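You operate a simulated robot arm through the tools that you are given. There is no shell and no other tool. Be economical: measure what you need, move in short steps, check, and stop when the job is done.

Carry out the task below with a simulated two-armed robot. There is one attempt and no reset: what you move stays moved.

## Task
Set the camera lift to standing and aim it by test pictures.
Fine: free the lock knob, slide, lock again; two pictures with the test key; between them move the tilt dial one mark as the display says; the second reads good.
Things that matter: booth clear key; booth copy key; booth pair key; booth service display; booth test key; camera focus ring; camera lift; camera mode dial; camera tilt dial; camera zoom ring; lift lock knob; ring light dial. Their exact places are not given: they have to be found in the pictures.

The check looks at the end state, three seconds after you hand in, the way a careful person would. Anything else that was tipped, shoved, dropped, spilled or broken makes it a failure.

## Robot
Two 7-joint arms with fingered hands on one trunk, on a base that drives. Base frame: it is fixed to the floor where the robot stands at the start and does not move with it; the origin is under the middle of the robot, x ahead of it, y to its left, z up. Lengths are in m, angles in degrees, forces in N, time in s.
The left shoulder is at the start at [0.071, 0.172, 1.427], the right one opposite. Places, roughly: booth clear key [1.6, 0.1, 0.8]; booth copy key [1.5, 0.1, 0.8]; booth pair key [1.6, 0.1, 0.8]; booth service display [1.2, 0.2, 1.1]; booth test key [1.5, 0, 0.8]; camera focus ring [0.9, 0, 1.3]; camera lift [1.1, 0.1, 1.2]; camera mode dial [1.1, 0, 1.4]; camera tilt dial [1.1, 0, 1.2]; camera zoom ring [1, 0, 1.3]; lift lock knob [1.1, 0, 1.1]; ring light dial [1.6, 0.2, 0.8]. Payload 5 kg a hand.
The TCP of each hand is the grasp point between the finger pads, 0.043 m short of the fingertips. In the tool frame z runs along the fingers and y along their closing line. The gripper opens to 0.144 m. The gripper's body begins 0.05 m behind the TCP. The gripper is a hand of 5 fingers: y runs from the thumb to the fingers, the wrist lies at [-0.021, -0.124, -0.221] in the tool frame, and closing takes about 1.5 s.
Orientation is that of the tool frame in the base frame, as a unit quaternion [x, y, z, w]. With the fingers straight down and the wrist toward the robot, the tool's x, y and z point along [0, 1, 0], [1, 0, 0] and [0, 0, -1] of the base frame.

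## Interface
- The arms move only by the tool play_rows. It takes "left_moves", "right_moves" or both (then of equal length, played together; a hand with none holds still); each is a list of rows, each an object of numbers (a shift or turn left out is 0, a gripper value left out holds the last): "wx", "wy", "wz": the turn, a rotation vector about the base's x, y, z in degrees; "dx", "dy", "dz": the shift along the base's x, y, z in m. In form: [{"wx": .., "wy": .., "wz": .., "dx": .., "dy": .., "dz": ..}, ...]. A call has 1 to 20 rows; each row is the pose to reach, as a shift and turn from the pose commanded when the call began. "left_hand" and "right_hand" are, for a hand that has rows, the finger opening in m, from 0 to 0.144, set as the call begins (left out, the last holds). Rows are played at 5 a second. More than 0.05 m and 8.6 degrees between two rows, or a gripper value outside its range, and nothing of the call is played. A pose out of reach is approached as far as the arm can. The call stops where the force on the tool passes 90 N (or 10 N more than at its start, if that is more) or the arm is blocked; 0.2 s more then pass. Each finger travels about 0.045 m/s and halts on what it meets, pressing with about 29 N; the grip force reading is that of the motor and also rises with nothing between the fingers. The clock runs only during rows and for 0.2 s after the last one: add rows that repeat a pose to give the fingers time. It gives the time, the measured TCP pose, the force on the tool (base axes), the opening and the grip force at its end, in the units of the frame above (readings bear some noise), with the torque about the TCP (base axes, N m) and any sound that the robot's microphone picked up.
- Cameras (640 x 400 px; columns grow to the right, rows downward): "scene" is now at [0.1416, 0.0065, 1.6764]; the picture's right is [0.08, -1.00, -0.00], its down [-0.43, -0.04, -0.90] and it looks along [0.90, 0.08, -0.43] (base axes); focal length 251 px, centre (320, 200). "left" rides on the left gripper at [-0.086, -0.108, -0.168] in its tool frame; the picture's right is [-0.80, -0.28, 0.53], its down [0.54, -0.73, 0.42] and it looks along [0.27, 0.63, 0.73] (tool axes); focal length 275 px, centre (320, 200). "right" rides on the right gripper at [0.086, -0.108, -0.168] in its tool frame; the picture's right is [-0.80, 0.28, -0.53], its down [-0.54, -0.73, 0.42] and it looks along [-0.27, 0.63, 0.73] (tool axes); focal length 275 px, centre (320, 200).
- capture(camera): a new picture of that camera. The clock stands still meanwhile.
- raise_lower(by): slides the trunk up (or, below 0, down) by that many m; the arms and the scene camera ride with it, the base frame stays. It gives what a move gives, with no picture.
- base_move(legs): drives the robot by 1 to 6 legs, each [ahead, left, turn to the left] in m, m and degrees, along the robot's own axes; the way and the turn of a leg run together, so that a leg with both is an arc; at most 1.5 m and 180 degrees a leg. The arms and the cameras ride along, it lands a little off, and it stops where it bumps. It gives what a move gives.
- curl_fingers(index, middle, ring, little, thumb_bend, thumb_turn, hand): sets how far each is bent, from 0 (flat) to 1 (curled in); at 0.3 the hand is open as for a grip, at 0.7 the pads meet at the TCP. One left out holds its place. A second passes; each finger stops where it meets its share of the squeeze, and holds until it gets a number again. A gripper value or a shape takes the hand back. It gives what a move gives, with no picture; readings hold the bend of each and the force on index, middle, ring, little, thumb and palm. thumb_turn goes from beside the hand (0) to across from the fingers (1), as for a grip.
- preshape(shape, hand): the hand has 5 fingers and takes this shape, open, in about a second: jaw (thumb against the fingers, like two jaws); tri (thumb and two fingers); tip (a fingertip pinch); poke (one finger out to press); point (the index stretched); flat (the hand flat); cup (the hand cupped); fist (a fist). The gripper value then closes the fingers along that shape, each until it touches; the sizes above hold for jaw. It gives what a move gives, with no picture.
- turn_head(pan, tilt): turns the head with the scene camera to pan (to the left, within 86 degrees either way) and tilt (down, from -29 to 69), counted from straight ahead of the robot. It gives what a move gives.
- locate(camera, pixels): for up to 12 pixels [column, row] of the newest picture of that camera ("zoom" is the newest enlarged one), the place [x, y, z] in the base frame of the surface seen there, good to about 0.002 m. The clock stands still meanwhile.
- enlarge(camera, box): a new picture of the part [left, top, right, bottom] of that camera's present view, enlarged. The clock stands still meanwhile.
- finish_job(): hands the job in; it is judged then, once.

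Go step by step. Measure first, check grasps and placings, and put right what went wrong. The budget is 80 turns and 70 pictures, counting those below and the enlarged ones. Unless the task says otherwise, let go and move clear before handing in, and close with one line.

The tools are called after ">>>" as name(argument=value, ...) on one line, values as JSON. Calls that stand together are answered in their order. play_rows: Moves the arms, as the interface text tells. Its arguments: {"type":"object","properties":{"left_moves":{"type":"array"},"left_hand":{"type":"number"},"right_moves":{"type":"array"},"right_hand":{"type":"number"}},"required":[]} The other tools are called the same way: raise_lower (by) slides the trunk up or down; preshape (shape, hand) gives the hand a shape; curl_fingers (index, middle, ring, little, thumb_bend, thumb_turn, hand) moves the fingers one by one; base_move (legs) drives the base; turn_head (pan, tilt) turns the head that bears the scene camera; capture (camera) takes a picture; locate (camera, pixels) gives the place of the surface under pixels of a picture; enlarge (camera, box) takes an enlarged picture of a part of a camera's view; finish_job () hands the job in.

At the start:

```text
clock: 0.0
left_tcp_pos: [0.7783, 0.2852, 1.3705]
left_tool_rot: [0.707, 0.707, 0.0, 0.0]
left_ft_force: [0.3, -1.4, 0.5]
left_moment: [0.01, 0.0, -0.02]
left_finger_gap: 0.1436
left_grip_force: 0.0
left_shape: jaw
left_bend: [0.3, 0.3, 0.3, 0.3, 0.3, 0.98]
left_finger forces: [0.0, 0.0, 0.1, 0.0, 0.1, 0.1]
right_tcp_pos: [0.6872, -0.3041, 1.3589]
right_tool_rot: [0.707, 0.708, 0.0, 0.0]
right_ft_force: [0.2, -1.2, -0.8]
right_moment: [0.01, 0.01, -0.02]
right_finger_gap: 0.1434
right_grip_force: 0.0
right_shape: jaw
right_bend: [0.3, 0.3, 0.3, 0.3, 0.3, 0.98]
right_finger forces: [0.0, 0.0, 0.0, 0.0, 0.0, 0.1]
trunk travel left (down, up): [-0.525, 0.415]
robot x, y, heading: [-0.0019, 0.001, 0.1]
head pan, tilt: [4.8, 25.4]
```

scene: 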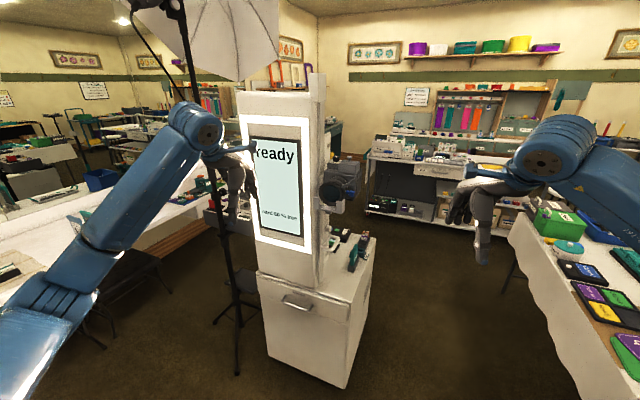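
right: 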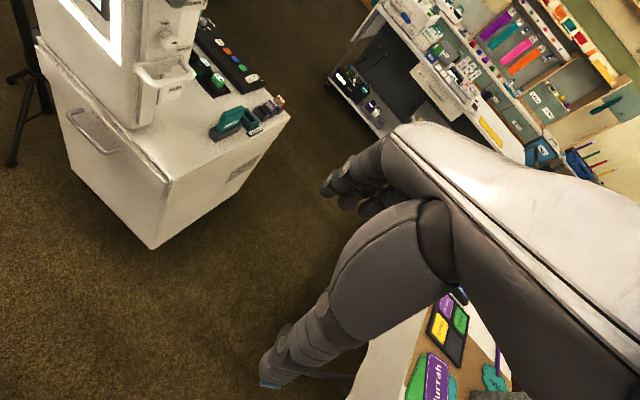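
left: 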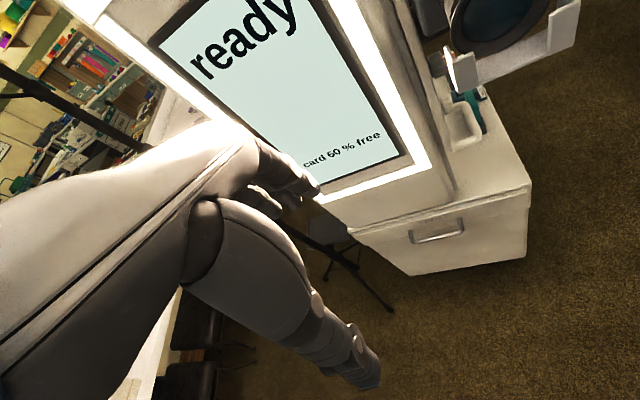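

The booth with its "ready" display stands at pixels (240-375, 70-390), and the camera is on its right side near (335,190). I'll enlarge those areas first.

>>> enlarge(camera="scene", box=[230, 60, 390, 300])

>>> enlarge(camera="right", box=[100, 0, 310, 150])

```text
1.67 times, centred on (310, 180) of scene
```

zoom: 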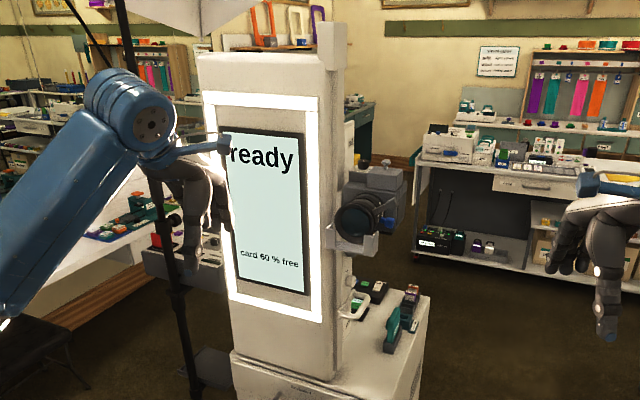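

```text
2.67 times, centred on (205, 75) of right
```

zoom: 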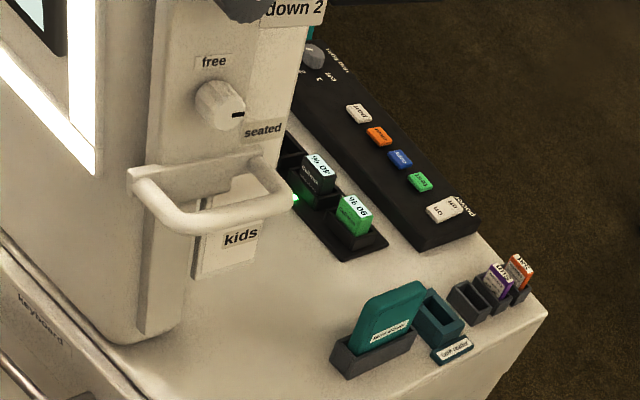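

The right-hand view shows the lift handle, the lock knob ("free"), the marks "kids" and "seated", and a key panel behind. I'll locate the points that matter.

>>> locate(camera="zoom", pixels=[[225, 105], [240, 115], [215, 60], [265, 130], [240, 235], [215, 215], [275, 190], [358, 112], [378, 135], [399, 158], [419, 181], [445, 208]])

>>> enlarge(camera="scene", box=[290, 150, 390, 212])

>>> capture(camera="scene")

```text
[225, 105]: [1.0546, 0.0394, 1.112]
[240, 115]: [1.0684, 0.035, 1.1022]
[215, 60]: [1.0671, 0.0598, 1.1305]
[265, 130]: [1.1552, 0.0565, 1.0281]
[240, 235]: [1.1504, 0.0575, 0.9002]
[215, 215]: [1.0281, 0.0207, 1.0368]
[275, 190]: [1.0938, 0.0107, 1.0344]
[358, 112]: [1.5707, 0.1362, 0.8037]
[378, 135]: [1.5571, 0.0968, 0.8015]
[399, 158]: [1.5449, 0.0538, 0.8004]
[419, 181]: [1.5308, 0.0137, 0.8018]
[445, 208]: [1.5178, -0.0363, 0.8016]
```

```text
6.40 times, centred on (340, 181) of scene
```

zoom: 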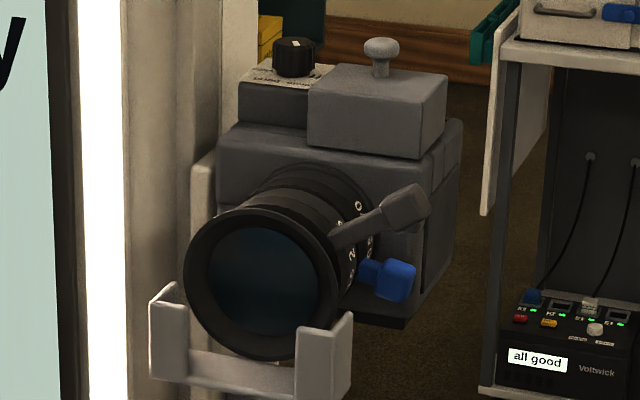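

```text
63 pictures are left
```

scene: 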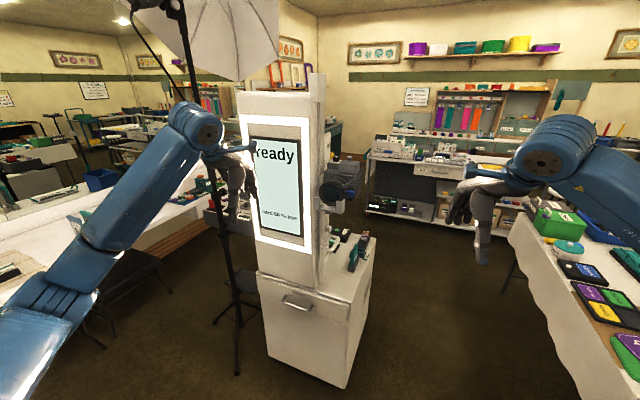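

I need to know where the free floor is, so I'll locate obstacles and booth outlines, and enlarge the views of the dial and key labels.

>>> locate(camera="scene", pixels=[[510, 215], [535, 225], [585, 385], [375, 240], [345, 385], [258, 270], [322, 290], [335, 190], [372, 200], [500, 240], [450, 340], [320, 80]])

>>> enlarge(camera="right", box=[130, 0, 290, 100])

>>> enlarge(camera="scene", box=[310, 160, 380, 280])

```text
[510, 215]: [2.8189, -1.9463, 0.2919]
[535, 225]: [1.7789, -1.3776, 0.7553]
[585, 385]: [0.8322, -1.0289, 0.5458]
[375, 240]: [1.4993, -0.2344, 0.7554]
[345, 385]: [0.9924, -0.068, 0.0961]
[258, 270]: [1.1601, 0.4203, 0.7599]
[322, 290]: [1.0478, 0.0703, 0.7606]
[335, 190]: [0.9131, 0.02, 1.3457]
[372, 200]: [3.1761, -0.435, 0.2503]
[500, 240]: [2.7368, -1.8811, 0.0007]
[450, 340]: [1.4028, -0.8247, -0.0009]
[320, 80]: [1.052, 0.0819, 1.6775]
```

```text
4.00 times, centred on (210, 50) of right
```

zoom: 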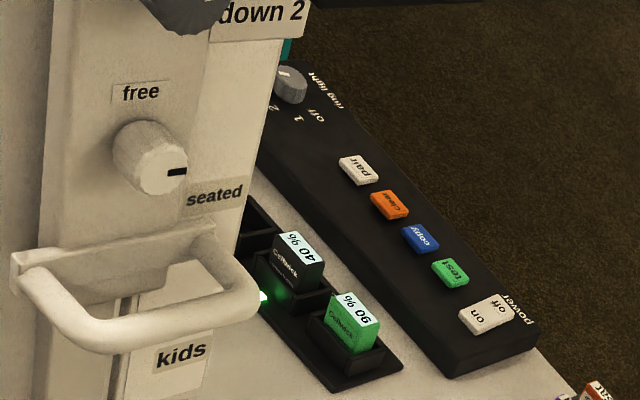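

```text
3.33 times, centred on (345, 220) of scene
```

zoom: 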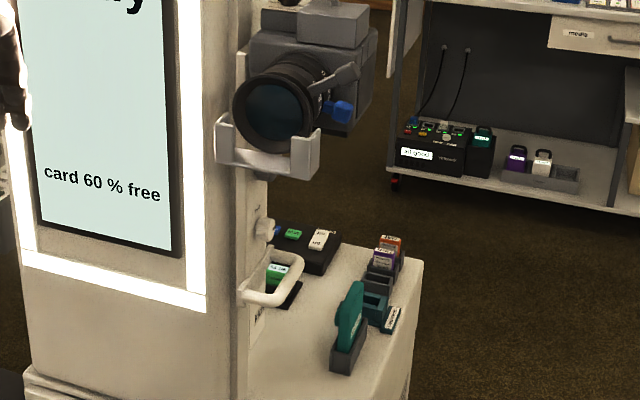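

The test key is green at (1.531, 0.014, 0.80), with the power rocker beside it. The booth is rotated about -18°, so I'll look down to the right to check the free floor before driving.

>>> turn_head(pan=-50, tilt=45)

>>> capture(camera="scene")

```text
clock: 1.2
left_tcp_pos: [0.778, 0.2861, 1.3711]
left_tool_rot: [0.707, 0.707, 0.0, 0.0]
left_ft_force: [0.0, -0.3, -0.3]
left_moment: [-0.01, 0.01, 0.0]
left_finger_gap: 0.1437
left_grip_force: 0.1
left_shape: jaw
left_bend: [0.3, 0.3, 0.3, 0.3, 0.3, 0.98]
left_finger forces: [0.1, 0.0, 0.0, 0.0, 0.1, 0.1]
right_tcp_pos: [0.6874, -0.3031, 1.3597]
right_tool_rot: [0.707, 0.707, 0.0, 0.0]
right_ft_force: [-0.7, 0.3, 0.3]
right_moment: [0.03, 0.01, 0.01]
right_finger_gap: 0.1436
right_grip_force: 0.0
right_shape: jaw
right_bend: [0.3, 0.3, 0.3, 0.3, 0.3, 0.98]
right_finger forces: [0.0, 0.0, 0.0, 0.1, 0.0, 0.0]
trunk travel left (down, up): [-0.525, 0.415]
robot x, y, heading: [0.0005, 0.003, -0.1]
head pan, tilt: [-50.0, 45.0]
```

```text
60 pictures are left
```

scene: 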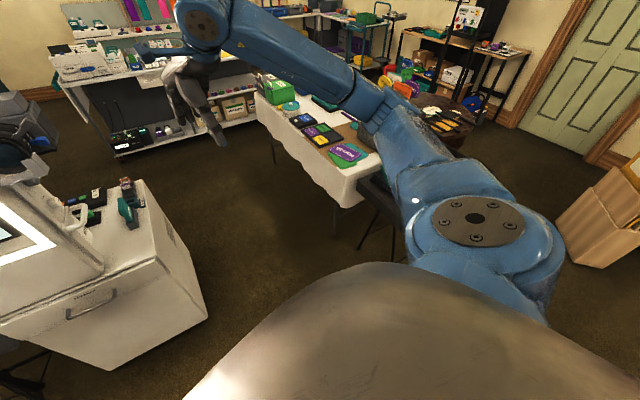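

The table ends at pixel (345,205) with a stool by it at (385,220). I'll locate these.

>>> locate(camera="scene", pixels=[[345, 205], [378, 185], [262, 115], [365, 240], [394, 255], [334, 237], [300, 250], [272, 160]])

```text
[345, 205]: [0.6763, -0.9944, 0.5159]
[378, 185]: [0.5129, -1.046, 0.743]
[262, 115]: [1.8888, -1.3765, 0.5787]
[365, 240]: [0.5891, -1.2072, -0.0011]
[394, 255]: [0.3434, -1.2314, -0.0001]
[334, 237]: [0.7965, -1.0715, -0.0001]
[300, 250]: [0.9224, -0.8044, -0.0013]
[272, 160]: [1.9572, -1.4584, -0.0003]
```

The corridor is clear. I'll drive to about (0.35, -0.55) with heading 45° to view the lift side.

>>> base_move(legs=[[0, -0.55, 0], [0, 0, 45], [0.247, -0.247, 0]])

>>> turn_head(pan=-5, tilt=25)

>>> capture(camera="scene")

```text
clock: 8.4
left_tcp_pos: [0.7, 0.1912, 1.3718]
left_tool_rot: [0.384, 0.923, 0.0, 0.001]
left_ft_force: [0.2, -0.3, 0.3]
left_moment: [-0.03, -0.05, 0.0]
left_finger_gap: 0.1437
left_grip_force: 0.0
left_shape: jaw
left_bend: [0.3, 0.3, 0.3, 0.3, 0.3, 0.98]
left_finger forces: [0.1, 0.1, 0.0, 0.1, 0.0, 0.0]
right_tcp_pos: [1.0518, -0.2924, 1.3608]
right_tool_rot: [0.385, 0.923, -0.001, 0.0]
right_ft_force: [-0.7, 0.1, 0.7]
right_moment: [0.02, -0.02, -0.03]
right_finger_gap: 0.1436
right_grip_force: 0.1
right_shape: jaw
right_bend: [0.3, 0.3, 0.3, 0.3, 0.3, 0.98]
right_finger forces: [0.1, 0.0, 0.0, 0.0, 0.0, 0.1]
trunk travel left (down, up): [-0.525, 0.415]
robot x, y, heading: [0.3527, -0.5585, 44.8]
head pan, tilt: [-50.0, 45.0]
```

```text
clock: 9.5
left_tcp_pos: [0.7029, 0.1906, 1.3705]
left_tool_rot: [0.385, 0.923, 0.0, -0.001]
left_ft_force: [-0.1, -0.2, -0.3]
left_moment: [0.02, 0.02, 0.0]
left_finger_gap: 0.1435
left_grip_force: 0.2
left_shape: jaw
left_bend: [0.3, 0.3, 0.3, 0.3, 0.3, 0.98]
left_finger forces: [0.1, 0.1, 0.0, 0.0, 0.1, 0.0]
right_tcp_pos: [1.0531, -0.2924, 1.3592]
right_tool_rot: [0.384, 0.923, 0.0, 0.0]
right_ft_force: [0.6, -0.8, 0.0]
right_moment: [-0.01, 0.0, 0.03]
right_finger_gap: 0.1436
right_grip_force: 0.0
right_shape: jaw
right_bend: [0.3, 0.3, 0.3, 0.3, 0.3, 0.98]
right_finger forces: [0.0, 0.0, 0.0, 0.0, 0.0, 0.0]
trunk travel left (down, up): [-0.525, 0.415]
robot x, y, heading: [0.3491, -0.5592, 45.0]
head pan, tilt: [-5.0, 25.0]
```

```text
59 pictures are left
```

scene: 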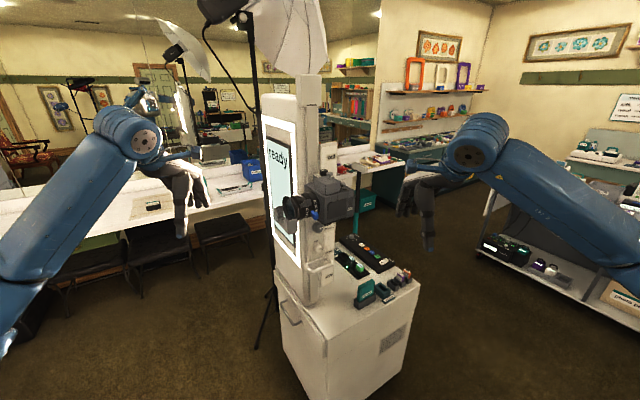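

Good view. The lift side is at (300-350, 75-300), so I'll enlarge it.

>>> enlarge(camera="scene", box=[270, 160, 380, 230])

>>> enlarge(camera="scene", box=[290, 210, 360, 300])

>>> enlarge(camera="scene", box=[270, 70, 350, 180])

```text
5.71 times, centred on (325, 195) of scene
```

zoom: 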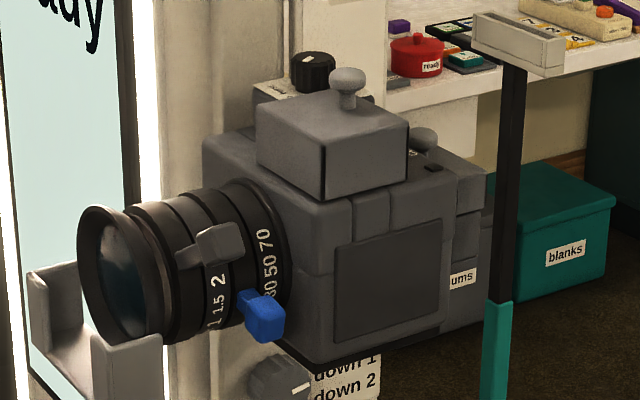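

```text
4.44 times, centred on (325, 255) of scene
```

zoom: 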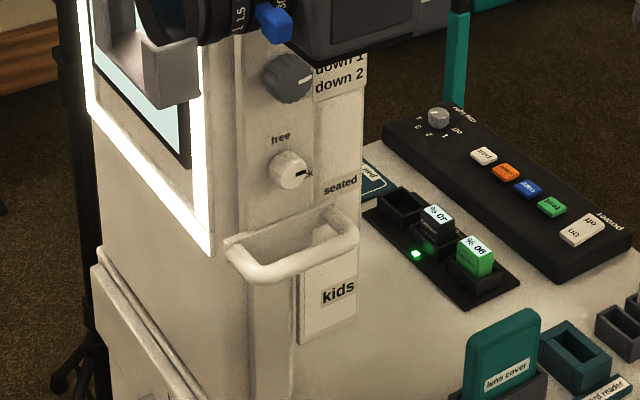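

```text
3.64 times, centred on (310, 125) of scene
```

zoom: 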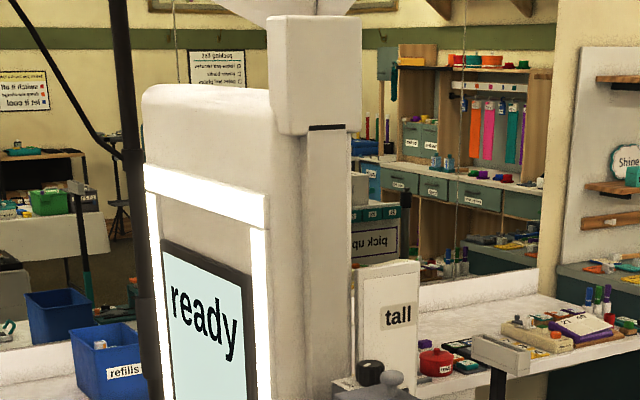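

The knob has "free" at the top and "lock" at the right, and it now points to lock. The strip marks are kids, seated, (standing hidden) and tall. I'll locate these.

>>> locate(camera="zoom", pixels=[[397, 317], [375, 270], [328, 350], [370, 370], [390, 378], [415, 300], [365, 240]])

>>> enlarge(camera="scene", box=[300, 215, 350, 280])

```text
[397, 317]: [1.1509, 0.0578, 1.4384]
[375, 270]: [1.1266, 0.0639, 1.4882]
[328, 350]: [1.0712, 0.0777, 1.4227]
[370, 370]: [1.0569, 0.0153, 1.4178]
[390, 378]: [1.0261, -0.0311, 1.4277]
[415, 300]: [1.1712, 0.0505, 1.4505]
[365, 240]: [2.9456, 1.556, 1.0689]
```

```text
6.15 times, centred on (325, 248) of scene
```

zoom: 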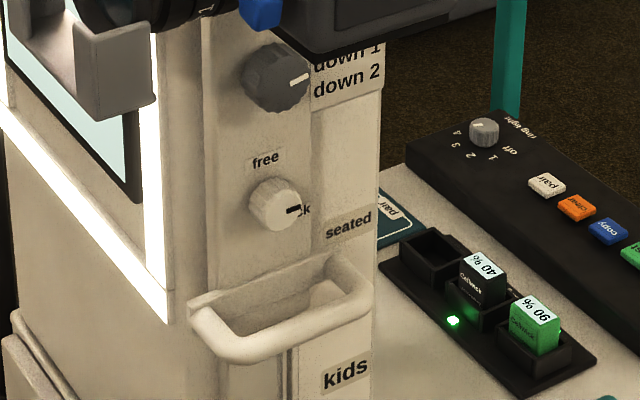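

>>> locate(camera="zoom", pixels=[[347, 228], [345, 375], [290, 205], [270, 195], [265, 160], [298, 80], [270, 80], [345, 85], [200, 315], [285, 355], [365, 300], [235, 240]])

```text
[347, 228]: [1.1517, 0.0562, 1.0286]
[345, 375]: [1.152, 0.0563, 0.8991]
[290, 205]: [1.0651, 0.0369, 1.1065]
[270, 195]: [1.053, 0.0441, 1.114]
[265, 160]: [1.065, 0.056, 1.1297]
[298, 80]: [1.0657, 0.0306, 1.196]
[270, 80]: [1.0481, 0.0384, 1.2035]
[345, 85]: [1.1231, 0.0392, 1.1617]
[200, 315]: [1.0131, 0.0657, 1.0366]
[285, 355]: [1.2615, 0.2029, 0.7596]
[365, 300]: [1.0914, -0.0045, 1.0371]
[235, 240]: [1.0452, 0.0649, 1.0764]
```

The standing mark and the pointer are hidden behind the camera. I'll check the right-hand camera.

>>> capture(camera="right")

>>> capture(camera="left")

```text
54 pictures are left
```

right: 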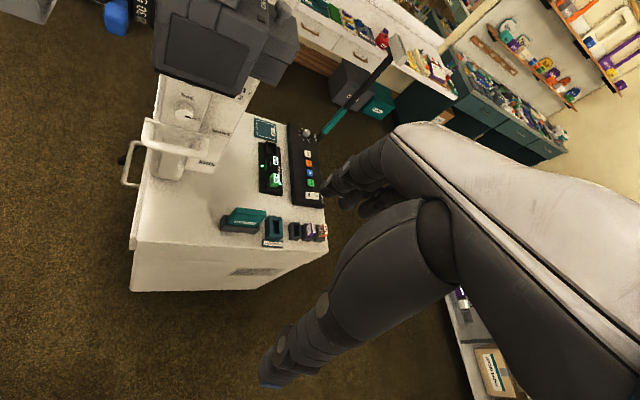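

```text
53 pictures are left
```

left: 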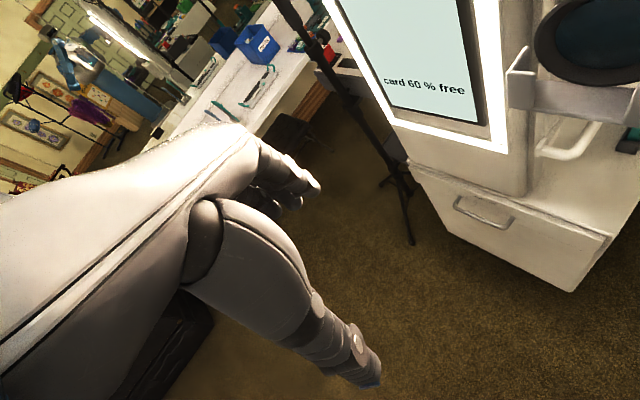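

I'll retract the left hand and raise the trunk for clearance. Then I'll drive round to a working stance on the lift side, about (1.25, -0.72) with heading 90°.

>>> play_rows(left_moves=[{"dx": -0.044, "dy": -0.02}, {"dx": -0.087, "dy": -0.04}, {"dx": -0.131, "dy": -0.06}, {"dx": -0.175, "dy": -0.08}, {"dx": -0.218, "dy": -0.1}, {"dx": -0.262, "dy": -0.12}])

>>> raise_lower(by=0.3)

>>> base_move(legs=[[0, 0, -55], [0.914, 0, 0], [0, 0, 100]])

>>> turn_head(pan=10, tilt=40)

>>> capture(camera="scene")

```text
clock: 10.9
left_tcp_pos: [0.4406, 0.07, 1.3726]
left_tool_rot: [0.385, 0.923, 0.0, 0.001]
left_ft_force: [-0.5, -0.2, 0.7]
left_moment: [0.08, -0.02, -0.01]
left_finger_gap: 0.1438
left_grip_force: 0.0
left_shape: jaw
left_bend: [0.3, 0.3, 0.3, 0.3, 0.3, 0.98]
left_finger forces: [0.0, 0.0, 0.1, 0.0, 0.0, 0.0]
right_tcp_pos: [1.051, -0.296, 1.3615]
right_tool_rot: [0.385, 0.923, 0.002, 0.0]
right_ft_force: [0.4, -0.8, -0.2]
right_moment: [0.09, -0.06, -0.03]
right_finger_gap: 0.1437
right_grip_force: 0.0
right_shape: jaw
right_bend: [0.3, 0.3, 0.3, 0.3, 0.3, 0.98]
right_finger forces: [0.0, 0.0, 0.1, 0.1, 0.0, 0.0]
trunk travel left (down, up): [-0.525, 0.415]
robot x, y, heading: [0.3528, -0.5615, 44.6]
head pan, tilt: [-5.0, 25.0]
```

```text
clock: 13.9
left_tcp_pos: [0.4429, 0.0717, 1.6725]
left_tool_rot: [0.385, 0.923, 0.0, 0.0]
left_ft_force: [-0.5, 0.7, 0.6]
left_moment: [0.0, 0.01, -0.03]
left_finger_gap: 0.1437
left_grip_force: 0.0
left_shape: jaw
left_bend: [0.3, 0.3, 0.3, 0.3, 0.3, 0.98]
left_finger forces: [0.0, 0.1, 0.0, 0.0, 0.0, 0.1]
right_tcp_pos: [1.0552, -0.2917, 1.6596]
right_tool_rot: [0.384, 0.923, 0.0, -0.001]
right_ft_force: [0.3, 0.4, 0.4]
right_moment: [0.0, -0.01, 0.05]
right_finger_gap: 0.1434
right_grip_force: 0.1
right_shape: jaw
right_bend: [0.3, 0.3, 0.3, 0.3, 0.3, 0.98]
right_finger forces: [0.1, 0.0, 0.0, 0.1, 0.1, 0.0]
trunk travel left (down, up): [-0.825, 0.115]
robot x, y, heading: [0.3522, -0.5588, 44.9]
head pan, tilt: [-5.0, 25.0]
```

```text
clock: 25.3
left_tcp_pos: [0.8454, -0.2066, 1.6726]
left_tool_rot: [-0.006, 1.0, 0.001, 0.0]
left_ft_force: [0.1, 0.2, 0.8]
left_moment: [0.0, 0.04, 0.0]
left_finger_gap: 0.1441
left_grip_force: 0.0
left_shape: jaw
left_bend: [0.3, 0.3, 0.3, 0.3, 0.3, 0.98]
left_finger forces: [0.0, 0.1, 0.0, 0.0, 0.1, 0.1]
right_tcp_pos: [1.5326, -0.0183, 1.6589]
right_tool_rot: [-0.007, 1.0, 0.0, 0.0]
right_ft_force: [0.2, -0.1, 0.1]
right_moment: [0.0, -0.03, -0.02]
right_finger_gap: 0.1441
right_grip_force: 0.0
right_shape: jaw
right_bend: [0.3, 0.3, 0.3, 0.3, 0.3, 0.98]
right_finger forces: [0.0, 0.0, 0.0, 0.0, 0.0, 0.0]
trunk travel left (down, up): [-0.825, 0.115]
robot x, y, heading: [1.2426, -0.713, 90.6]
head pan, tilt: [-5.0, 25.0]
```

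```text
clock: 26.1
left_tcp_pos: [0.8461, -0.2072, 1.6714]
left_tool_rot: [-0.007, 1.0, -0.001, 0.0]
left_ft_force: [0.1, -0.5, -0.6]
left_moment: [0.0, 0.0, 0.03]
left_finger_gap: 0.1441
left_grip_force: 0.0
left_shape: jaw
left_bend: [0.3, 0.3, 0.3, 0.3, 0.3, 0.98]
left_finger forces: [0.0, 0.1, 0.0, 0.0, 0.0, 0.0]
right_tcp_pos: [1.5325, -0.019, 1.6591]
right_tool_rot: [-0.007, 1.0, 0.0, 0.0]
right_ft_force: [0.3, 0.3, 0.2]
right_moment: [0.03, 0.01, -0.01]
right_finger_gap: 0.1439
right_grip_force: 0.0
right_shape: jaw
right_bend: [0.3, 0.3, 0.3, 0.3, 0.3, 0.98]
right_finger forces: [0.0, 0.0, 0.1, 0.1, 0.0, 0.1]
trunk travel left (down, up): [-0.825, 0.115]
robot x, y, heading: [1.2403, -0.7092, 90.7]
head pan, tilt: [10.0, 40.0]
```

```text
52 pictures are left
```

scene: 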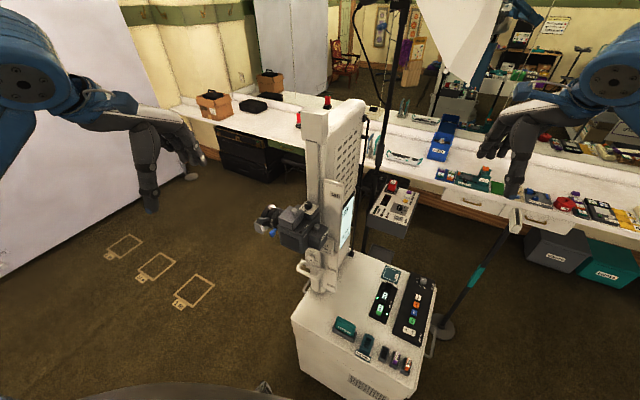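

The service display is on the tower's rear, a pale panel at (347,220), and it can be read from here. I'll enlarge the lift and the display.

>>> enlarge(camera="scene", box=[300, 180, 370, 260])

>>> raise_lower(by=-0.3)

>>> turn_head(pan=10, tilt=25)

>>> capture(camera="scene")

```text
5.00 times, centred on (335, 220) of scene
```

zoom: 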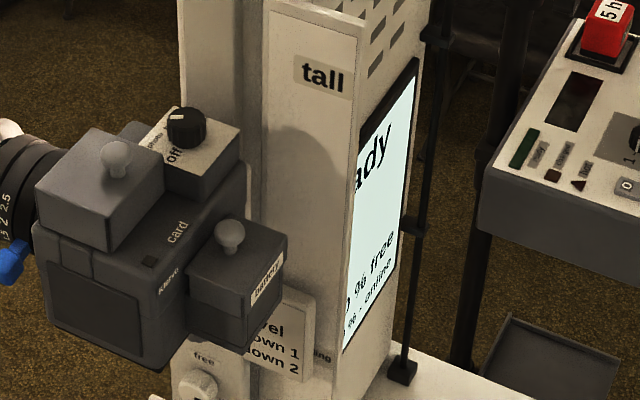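

```text
clock: 29.1
left_tcp_pos: [0.8458, -0.2066, 1.3727]
left_tool_rot: [-0.007, 1.0, 0.0, 0.001]
left_ft_force: [-0.1, 0.0, 0.7]
left_moment: [0.0, -0.04, 0.0]
left_finger_gap: 0.1438
left_grip_force: 0.0
left_shape: jaw
left_bend: [0.3, 0.3, 0.3, 0.3, 0.3, 0.98]
left_finger forces: [0.1, 0.0, 0.0, 0.0, 0.0, 0.0]
right_tcp_pos: [1.5319, -0.0191, 1.3596]
right_tool_rot: [-0.007, 1.0, 0.0, 0.0]
right_ft_force: [-1.2, 0.0, 0.4]
right_moment: [0.02, 0.03, 0.01]
right_finger_gap: 0.1437
right_grip_force: 0.0
right_shape: jaw
right_bend: [0.3, 0.3, 0.3, 0.3, 0.3, 0.98]
right_finger forces: [0.0, 0.0, 0.0, 0.1, 0.1, 0.1]
trunk travel left (down, up): [-0.525, 0.415]
robot x, y, heading: [1.2346, -0.7076, 90.7]
head pan, tilt: [10.0, 40.0]
```

```text
clock: 29.8
left_tcp_pos: [0.846, -0.2059, 1.3713]
left_tool_rot: [-0.008, 1.0, 0.0, 0.0]
left_ft_force: [-0.3, -0.4, -0.3]
left_moment: [0.01, 0.01, 0.0]
left_finger_gap: 0.1443
left_grip_force: 0.0
left_shape: jaw
left_bend: [0.3, 0.3, 0.3, 0.3, 0.3, 0.98]
left_finger forces: [0.0, 0.1, 0.1, 0.0, 0.0, 0.1]
right_tcp_pos: [1.5324, -0.0193, 1.3597]
right_tool_rot: [-0.008, 1.0, 0.0, 0.0]
right_ft_force: [0.2, 0.0, -0.1]
right_moment: [0.0, -0.03, 0.02]
right_finger_gap: 0.1438
right_grip_force: 0.0
right_shape: jaw
right_bend: [0.3, 0.3, 0.3, 0.3, 0.3, 0.98]
right_finger forces: [0.0, 0.0, 0.0, 0.0, 0.0, 0.0]
trunk travel left (down, up): [-0.525, 0.415]
robot x, y, heading: [1.2385, -0.7071, 90.5]
head pan, tilt: [10.0, 25.0]
```

```text
50 pictures are left
```

scene: 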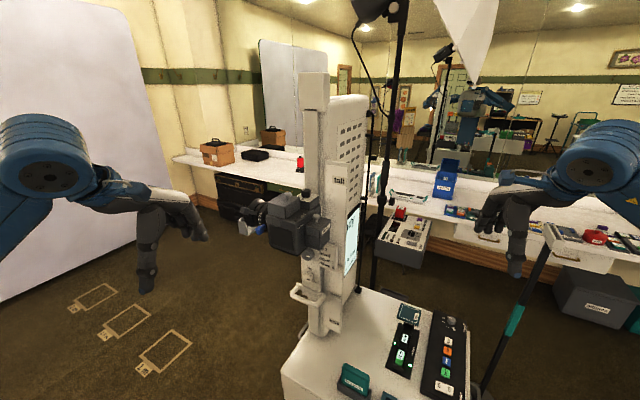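

>>> enlarge(camera="scene", box=[285, 225, 375, 340])

>>> enlarge(camera="scene", box=[280, 160, 380, 260])

```text
3.48 times, centred on (330, 282) of scene
```

zoom: 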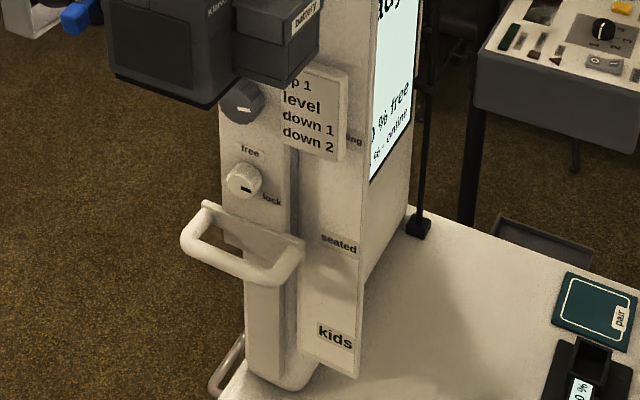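

```text
4.00 times, centred on (330, 210) of scene
```

zoom: 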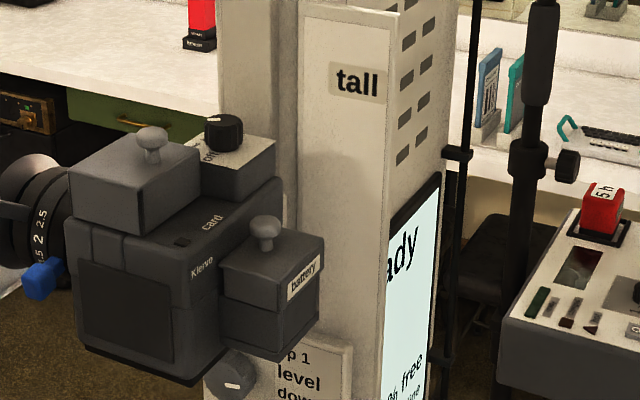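

The end of "standing" shows beside the tilt plate at zoom (353,138) of the first enlargement. I'll get a fresh zoom on that area and locate the marks.

>>> enlarge(camera="scene", box=[305, 245, 355, 310])

>>> locate(camera="zoom", pixels=[[397, 132], [370, 315], [240, 300], [340, 345], [300, 355], [180, 280], [220, 210], [220, 225], [255, 240], [220, 60], [215, 270], [330, 130]])

```text
6.15 times, centred on (330, 278) of scene
```

zoom: 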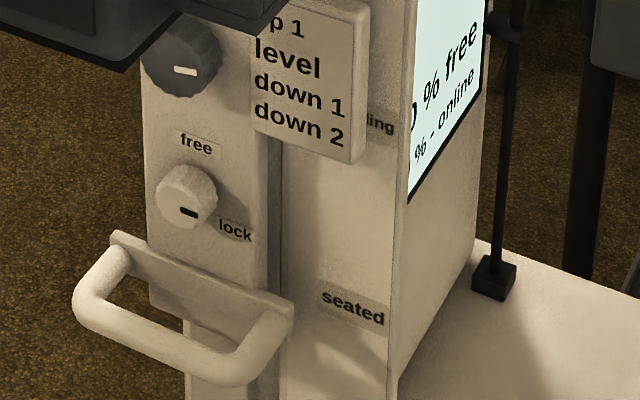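

```text
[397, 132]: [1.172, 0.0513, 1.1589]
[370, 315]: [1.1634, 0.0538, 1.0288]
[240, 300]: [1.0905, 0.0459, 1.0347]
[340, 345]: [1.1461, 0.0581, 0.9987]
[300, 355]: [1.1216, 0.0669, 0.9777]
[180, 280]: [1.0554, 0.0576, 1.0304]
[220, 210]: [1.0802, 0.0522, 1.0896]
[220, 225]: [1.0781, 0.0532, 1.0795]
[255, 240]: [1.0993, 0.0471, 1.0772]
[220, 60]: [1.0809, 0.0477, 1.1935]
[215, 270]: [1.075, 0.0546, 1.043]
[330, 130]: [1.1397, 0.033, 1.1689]
```

"Standing" is at z≈1.159, "seated" at 1.028 and "kids" at 0.90, and the handle bar sits at about 1.035, so the lift is at seated. I'll bring the left hand down with its fingers pointing forward for the lock knob and look with its camera.

>>> play_rows(left_moves=[{"wx": 8, "dz": -0.02}, {"wx": 16, "dz": -0.04}, {"wx": 24, "dz": -0.06}, {"wx": 32, "dz": -0.08}, {"wx": 40, "dz": -0.1}, {"wx": 48, "dz": -0.12}, {"wx": 56, "dz": -0.14}, {"wx": 64, "dz": -0.16}, {"wx": 72, "dz": -0.18}, {"wx": 80, "dz": -0.2}, {"wx": 88, "dz": -0.22}, {"wx": 90, "dz": -0.26}])

>>> preshape(hand="left", shape="tri")

>>> capture(camera="left")

>>> capture(camera="scene")

```text
clock: 32.4
left_tcp_pos: [0.8457, -0.2075, 1.1121]
left_tool_rot: [-0.006, 0.707, 0.708, 0.004]
left_ft_force: [0.4, 0.7, 0.6]
left_moment: [0.02, -0.01, -0.01]
left_finger_gap: 0.1437
left_grip_force: 0.1
left_shape: jaw
left_bend: [0.3, 0.3, 0.3, 0.3, 0.3, 0.98]
left_finger forces: [0.1, 0.0, 0.0, 0.1, 0.1, 0.0]
left hand out of reach, approached as far as the arm can: row 2, 3, 4, 5, 6, 7, 8
right_tcp_pos: [1.533, -0.019, 1.3583]
right_tool_rot: [-0.006, 1.0, 0.001, 0.0]
right_ft_force: [-0.4, -0.5, 0.9]
right_moment: [0.0, 0.02, 0.03]
right_finger_gap: 0.1441
right_grip_force: 0.0
right_shape: jaw
right_bend: [0.3, 0.3, 0.3, 0.3, 0.3, 0.98]
right_finger forces: [0.0, 0.0, 0.0, 0.1, 0.0, 0.0]
trunk travel left (down, up): [-0.525, 0.415]
robot x, y, heading: [1.2378, -0.7083, 90.6]
head pan, tilt: [10.0, 25.0]
```

```text
clock: 33.3
left_tcp_pos: [0.8463, -0.2071, 1.1122]
left_tool_rot: [-0.005, 0.707, 0.707, 0.005]
left_ft_force: [-0.3, 0.7, 0.0]
left_moment: [-0.02, -0.01, 0.0]
left_finger_gap: 0.1439
left_grip_force: 0.0
left_shape: tri
left_bend: [0.3, 0.3, 0.99, 0.99, 0.3, 0.98]
left_finger forces: [0.0, 0.0, 0.0, 0.0, 0.0, 0.1]
right_tcp_pos: [1.5327, -0.0203, 1.3597]
right_tool_rot: [-0.007, 1.0, 0.0, 0.0]
right_ft_force: [0.3, 0.2, 0.5]
right_moment: [-0.02, 0.0, 0.02]
right_finger_gap: 0.1437
right_grip_force: 0.0
right_shape: jaw
right_bend: [0.3, 0.3, 0.3, 0.3, 0.3, 0.98]
right_finger forces: [0.0, 0.0, 0.0, 0.1, 0.0, 0.1]
trunk travel left (down, up): [-0.525, 0.415]
robot x, y, heading: [1.2366, -0.7101, 90.7]
head pan, tilt: [10.0, 25.0]
```

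```text
46 pictures are left
```

left: 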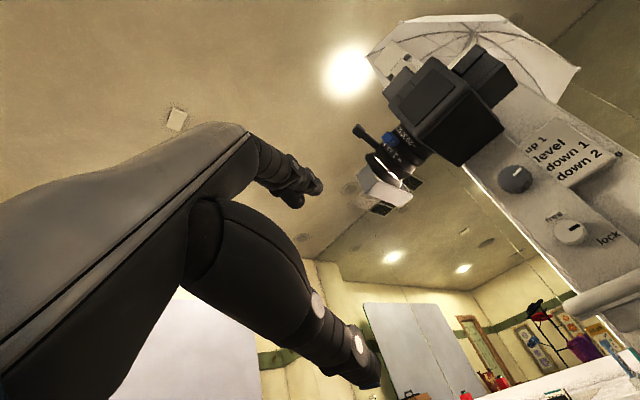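

```text
45 pictures are left
```

scene: 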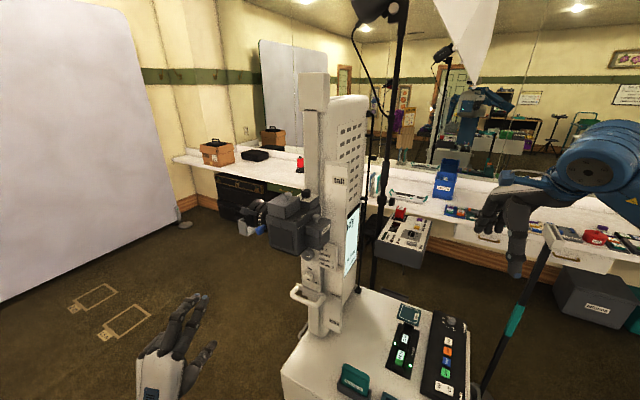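

The hand is oriented forward, and the left view shows the knob at (570,232) and the tilt dial at (515,180). I'll zoom and locate.

>>> enlarge(camera="left", box=[460, 120, 640, 310])

>>> locate(camera="left", pixels=[[515, 179], [570, 232], [562, 228], [580, 236], [555, 217], [608, 240], [500, 174], [502, 192], [530, 180], [470, 160], [560, 300], [620, 290]])

```text
2.11 times, centred on (550, 215) of left
```

zoom: 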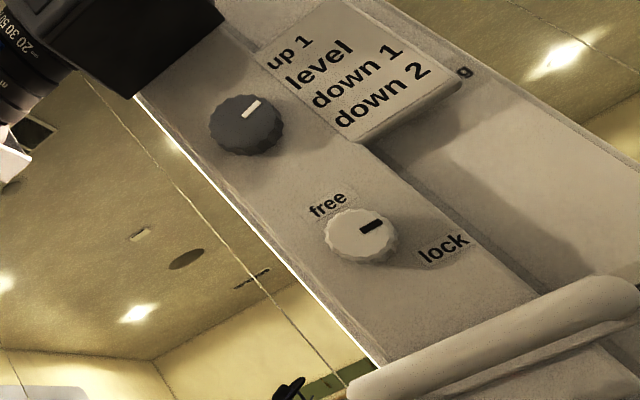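

```text
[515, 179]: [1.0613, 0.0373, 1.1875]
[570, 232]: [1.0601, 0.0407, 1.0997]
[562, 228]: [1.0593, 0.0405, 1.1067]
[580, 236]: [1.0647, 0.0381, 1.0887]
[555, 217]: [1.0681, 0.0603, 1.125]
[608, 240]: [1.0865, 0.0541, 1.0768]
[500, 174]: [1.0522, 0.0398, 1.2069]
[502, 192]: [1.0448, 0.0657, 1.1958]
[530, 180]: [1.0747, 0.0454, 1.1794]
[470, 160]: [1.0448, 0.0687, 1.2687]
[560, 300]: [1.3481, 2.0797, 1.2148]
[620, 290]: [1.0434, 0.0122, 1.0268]
```

I'll measure the knob and mark geometry precisely on the zoom.

>>> locate(camera="zoom", pixels=[[358, 235], [362, 231], [380, 223], [330, 235], [385, 240], [352, 214], [362, 257], [328, 205], [443, 247], [240, 122], [255, 105], [320, 60]])

```text
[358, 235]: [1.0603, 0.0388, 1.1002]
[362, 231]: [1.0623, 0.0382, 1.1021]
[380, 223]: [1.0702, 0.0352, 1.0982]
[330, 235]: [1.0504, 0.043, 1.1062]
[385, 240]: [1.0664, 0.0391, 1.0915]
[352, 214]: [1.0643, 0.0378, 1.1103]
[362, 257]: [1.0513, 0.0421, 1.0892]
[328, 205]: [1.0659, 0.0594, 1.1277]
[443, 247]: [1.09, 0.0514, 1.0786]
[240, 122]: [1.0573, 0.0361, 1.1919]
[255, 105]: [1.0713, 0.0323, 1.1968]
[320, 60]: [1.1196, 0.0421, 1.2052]
```

The knob centre is at about (1.060, 0.039, 1.100), its axis goes in along (0.31, 0.95, 0), and the pointer is at about -25° (lock). I'll bring the left hand to a pre-grasp with a clockwise pre-roll.

>>> play_rows(left_moves=[{"wz": -3.7, "dx": 0.035, "dy": 0.0265, "dz": -0.002}, {"wz": -7.4, "dx": 0.071, "dy": 0.053, "dz": -0.005}, {"wz": -11.2, "dx": 0.106, "dy": 0.0795, "dz": -0.007}, {"wz": -14.9, "dx": 0.142, "dy": 0.106, "dz": -0.01}, {"wz": -18.6, "dx": 0.177, "dy": 0.1325, "dz": -0.012}], left_hand=0.08)

>>> play_rows(left_moves=[{"wx": 2.43, "wy": 7.46}, {"wx": 4.86, "wy": 14.93}, {"wx": 7.3, "wy": 22.4}, {"wx": 9.7, "wy": 29.9}, {"wx": 12.2, "wy": 37.3}, {"wx": 14.6, "wy": 44.8}, {"wx": 17.05, "wy": 52.25}])

>>> enlarge(camera="scene", box=[260, 220, 380, 320])

>>> capture(camera="left")

```text
clock: 34.5
left_tcp_pos: [1.0225, -0.0723, 1.1005]
left_tool_rot: [0.109, 0.699, 0.696, 0.118]
left_ft_force: [0.9, 0.7, -0.2]
left_moment: [0.02, 0.0, -0.03]
left_finger_gap: 0.0802
left_grip_force: 0.0
left_shape: tri
left_bend: [0.74, 0.42, 0.99, 0.99, 0.67, 1.0]
left_finger forces: [0.0, 0.1, 0.0, 0.0, 0.1, 0.0]
right_tcp_pos: [1.5331, -0.0178, 1.3578]
right_tool_rot: [-0.007, 1.0, -0.001, 0.001]
right_ft_force: [0.3, 1.1, 0.6]
right_moment: [-0.03, -0.01, 0.03]
right_finger_gap: 0.1441
right_grip_force: 0.0
right_shape: jaw
right_bend: [0.3, 0.3, 0.3, 0.3, 0.3, 0.98]
right_finger forces: [0.1, 0.0, 0.1, 0.0, 0.0, 0.0]
trunk travel left (down, up): [-0.525, 0.415]
robot x, y, heading: [1.2367, -0.715, 90.5]
head pan, tilt: [10.0, 25.0]
```

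```text
clock: 36.1
left_tcp_pos: [1.0213, -0.0744, 1.0992]
left_tool_rot: [0.42, 0.573, 0.67, -0.217]
left_ft_force: [-0.6, -0.1, 0.7]
left_moment: [0.02, -0.01, -0.04]
left_finger_gap: 0.0803
left_grip_force: 0.0
left_shape: tri
left_bend: [0.74, 0.42, 0.99, 0.99, 0.67, 1.0]
left_finger forces: [0.0, 0.0, 0.0, 0.0, 0.0, 0.0]
right_tcp_pos: [1.5306, -0.019, 1.3591]
right_tool_rot: [-0.007, 1.0, 0.0, -0.001]
right_ft_force: [-0.6, 0.9, -0.6]
right_moment: [-0.01, 0.02, 0.0]
right_finger_gap: 0.1438
right_grip_force: 0.0
right_shape: jaw
right_bend: [0.3, 0.3, 0.3, 0.3, 0.3, 0.98]
right_finger forces: [0.0, 0.0, 0.0, 0.0, 0.0, 0.1]
trunk travel left (down, up): [-0.525, 0.415]
robot x, y, heading: [1.2407, -0.7125, 90.7]
head pan, tilt: [10.0, 25.0]
```

```text
4.00 times, centred on (320, 270) of scene
```

zoom: 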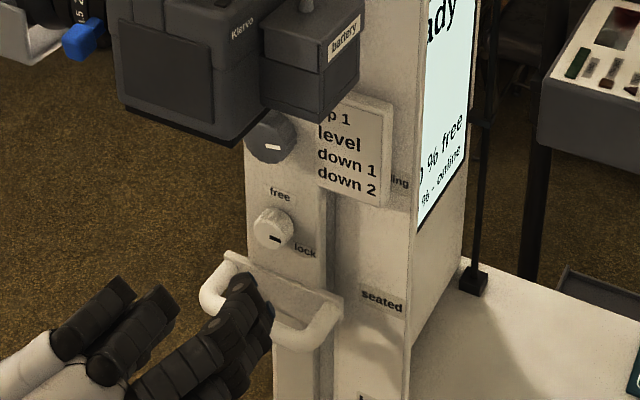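

```text
42 pictures are left
```

left: 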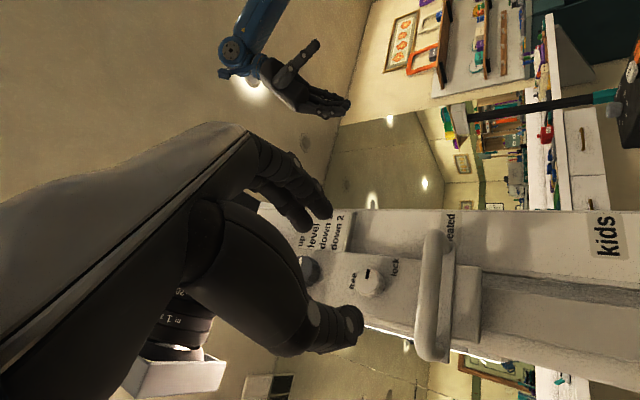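

The hand is well aligned: the knob is at (370,278), where the tool axis projects, and the digits lie either side at (325,215) and (355,325). I'll advance onto the knob.

>>> play_rows(left_moves=[{"dx": 0.009, "dy": 0.027, "dz": 0.0005}, {"dx": 0.018, "dy": 0.054, "dz": 0.0005}, {"dx": 0.0275, "dy": 0.0806, "dz": 0.0005}])

>>> capture(camera="left")

>>> enlarge(camera="scene", box=[260, 220, 380, 320])

```text
clock: 36.9
left_tcp_pos: [1.0497, 0.0062, 1.0996]
left_tool_rot: [0.42, 0.573, 0.67, -0.217]
left_ft_force: [-0.6, -0.5, 0.5]
left_moment: [0.01, 0.0, -0.01]
left_finger_gap: 0.0803
left_grip_force: 0.2
left_shape: tri
left_bend: [0.74, 0.42, 0.99, 0.99, 0.67, 1.0]
left_finger forces: [0.0, 0.0, 0.1, 0.0, 0.0, 0.1]
right_tcp_pos: [1.5321, -0.0187, 1.3595]
right_tool_rot: [-0.007, 1.0, 0.0, 0.0]
right_ft_force: [0.1, 0.7, -0.8]
right_moment: [-0.05, 0.0, 0.02]
right_finger_gap: 0.1441
right_grip_force: 0.0
right_shape: jaw
right_bend: [0.3, 0.3, 0.3, 0.3, 0.3, 0.98]
right_finger forces: [0.0, 0.1, 0.0, 0.0, 0.0, 0.1]
trunk travel left (down, up): [-0.525, 0.415]
robot x, y, heading: [1.2362, -0.7109, 90.8]
head pan, tilt: [10.0, 25.0]
```

```text
41 pictures are left
```

left: 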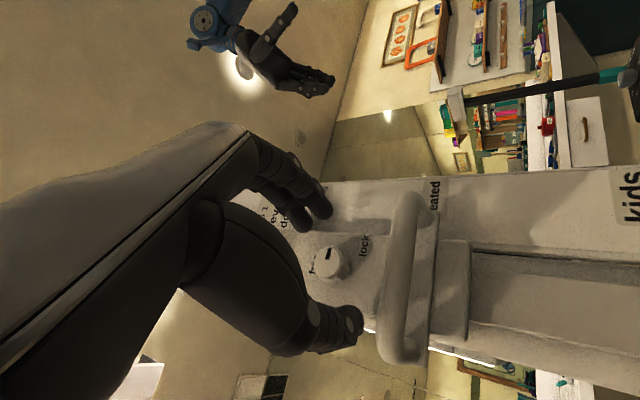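

```text
4.00 times, centred on (320, 270) of scene
```

zoom: 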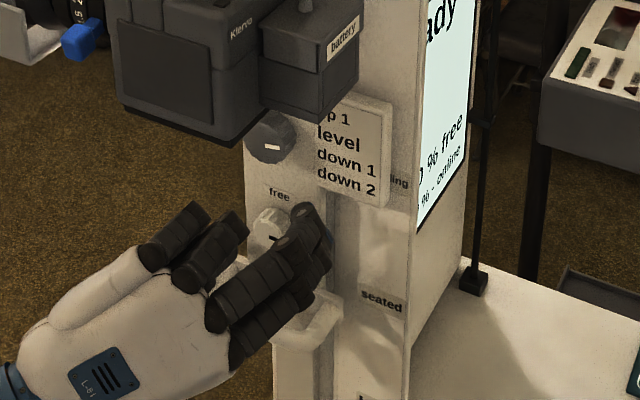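

The knob at (330,263) is centred between the digits. I'll advance 6 mm and close.

>>> play_rows(left_moves=[{"dx": 0.0019, "dy": 0.0057}, {"dx": 0.0019, "dy": 0.0057}])

>>> play_rows(left_moves=[{}, {}, {}, {}, {}, {}, {}, {}, {}], left_hand=0.01)

>>> capture(camera="left")

```text
clock: 37.5
left_tcp_pos: [1.0511, 0.0117, 1.0995]
left_tool_rot: [0.42, 0.573, 0.67, -0.218]
left_ft_force: [-0.4, -0.2, 0.1]
left_moment: [0.04, 0.0, 0.05]
left_finger_gap: 0.0803
left_grip_force: 0.0
left_shape: tri
left_bend: [0.74, 0.42, 0.99, 0.99, 0.67, 1.0]
left_finger forces: [0.0, 0.0, 0.1, 0.1, 0.0, 0.1]
right_tcp_pos: [1.5326, -0.0199, 1.3584]
right_tool_rot: [-0.007, 1.0, 0.001, -0.001]
right_ft_force: [-0.3, 0.1, 0.3]
right_moment: [0.02, -0.01, 0.01]
right_finger_gap: 0.1439
right_grip_force: 0.1
right_shape: jaw
right_bend: [0.3, 0.3, 0.3, 0.3, 0.3, 0.98]
right_finger forces: [0.1, 0.0, 0.1, 0.1, 0.0, 0.0]
trunk travel left (down, up): [-0.525, 0.415]
robot x, y, heading: [1.2371, -0.7078, 90.5]
head pan, tilt: [10.0, 25.0]
```

```text
clock: 39.5
left_tcp_pos: [1.0524, 0.0128, 1.1007]
left_tool_rot: [0.42, 0.572, 0.67, -0.217]
left_ft_force: [-0.6, 1.6, -0.5]
left_moment: [-0.03, 0.02, 0.0]
left_finger_gap: 0.0194
left_grip_force: 28.6
left_shape: tri
left_bend: [0.72, 0.62, 1.0, 1.0, 0.74, 1.0]
left_finger forces: [10.6, 12.5, 0.0, 0.0, 25.6, 0.1]
right_tcp_pos: [1.5328, -0.0181, 1.3591]
right_tool_rot: [-0.007, 1.0, 0.0, 0.0]
right_ft_force: [0.6, -0.3, 0.3]
right_moment: [-0.03, 0.0, -0.01]
right_finger_gap: 0.1439
right_grip_force: 0.0
right_shape: jaw
right_bend: [0.3, 0.3, 0.3, 0.3, 0.3, 0.98]
right_finger forces: [0.0, 0.1, 0.1, 0.0, 0.0, 0.0]
trunk travel left (down, up): [-0.525, 0.415]
robot x, y, heading: [1.2394, -0.7087, 90.7]
head pan, tilt: [10.0, 25.0]
```

```text
39 pictures are left
```

left: 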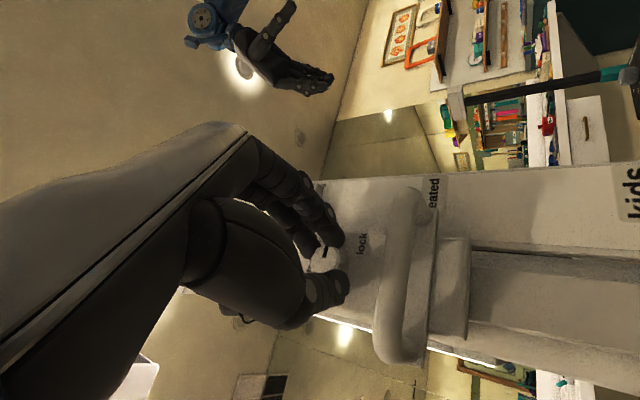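

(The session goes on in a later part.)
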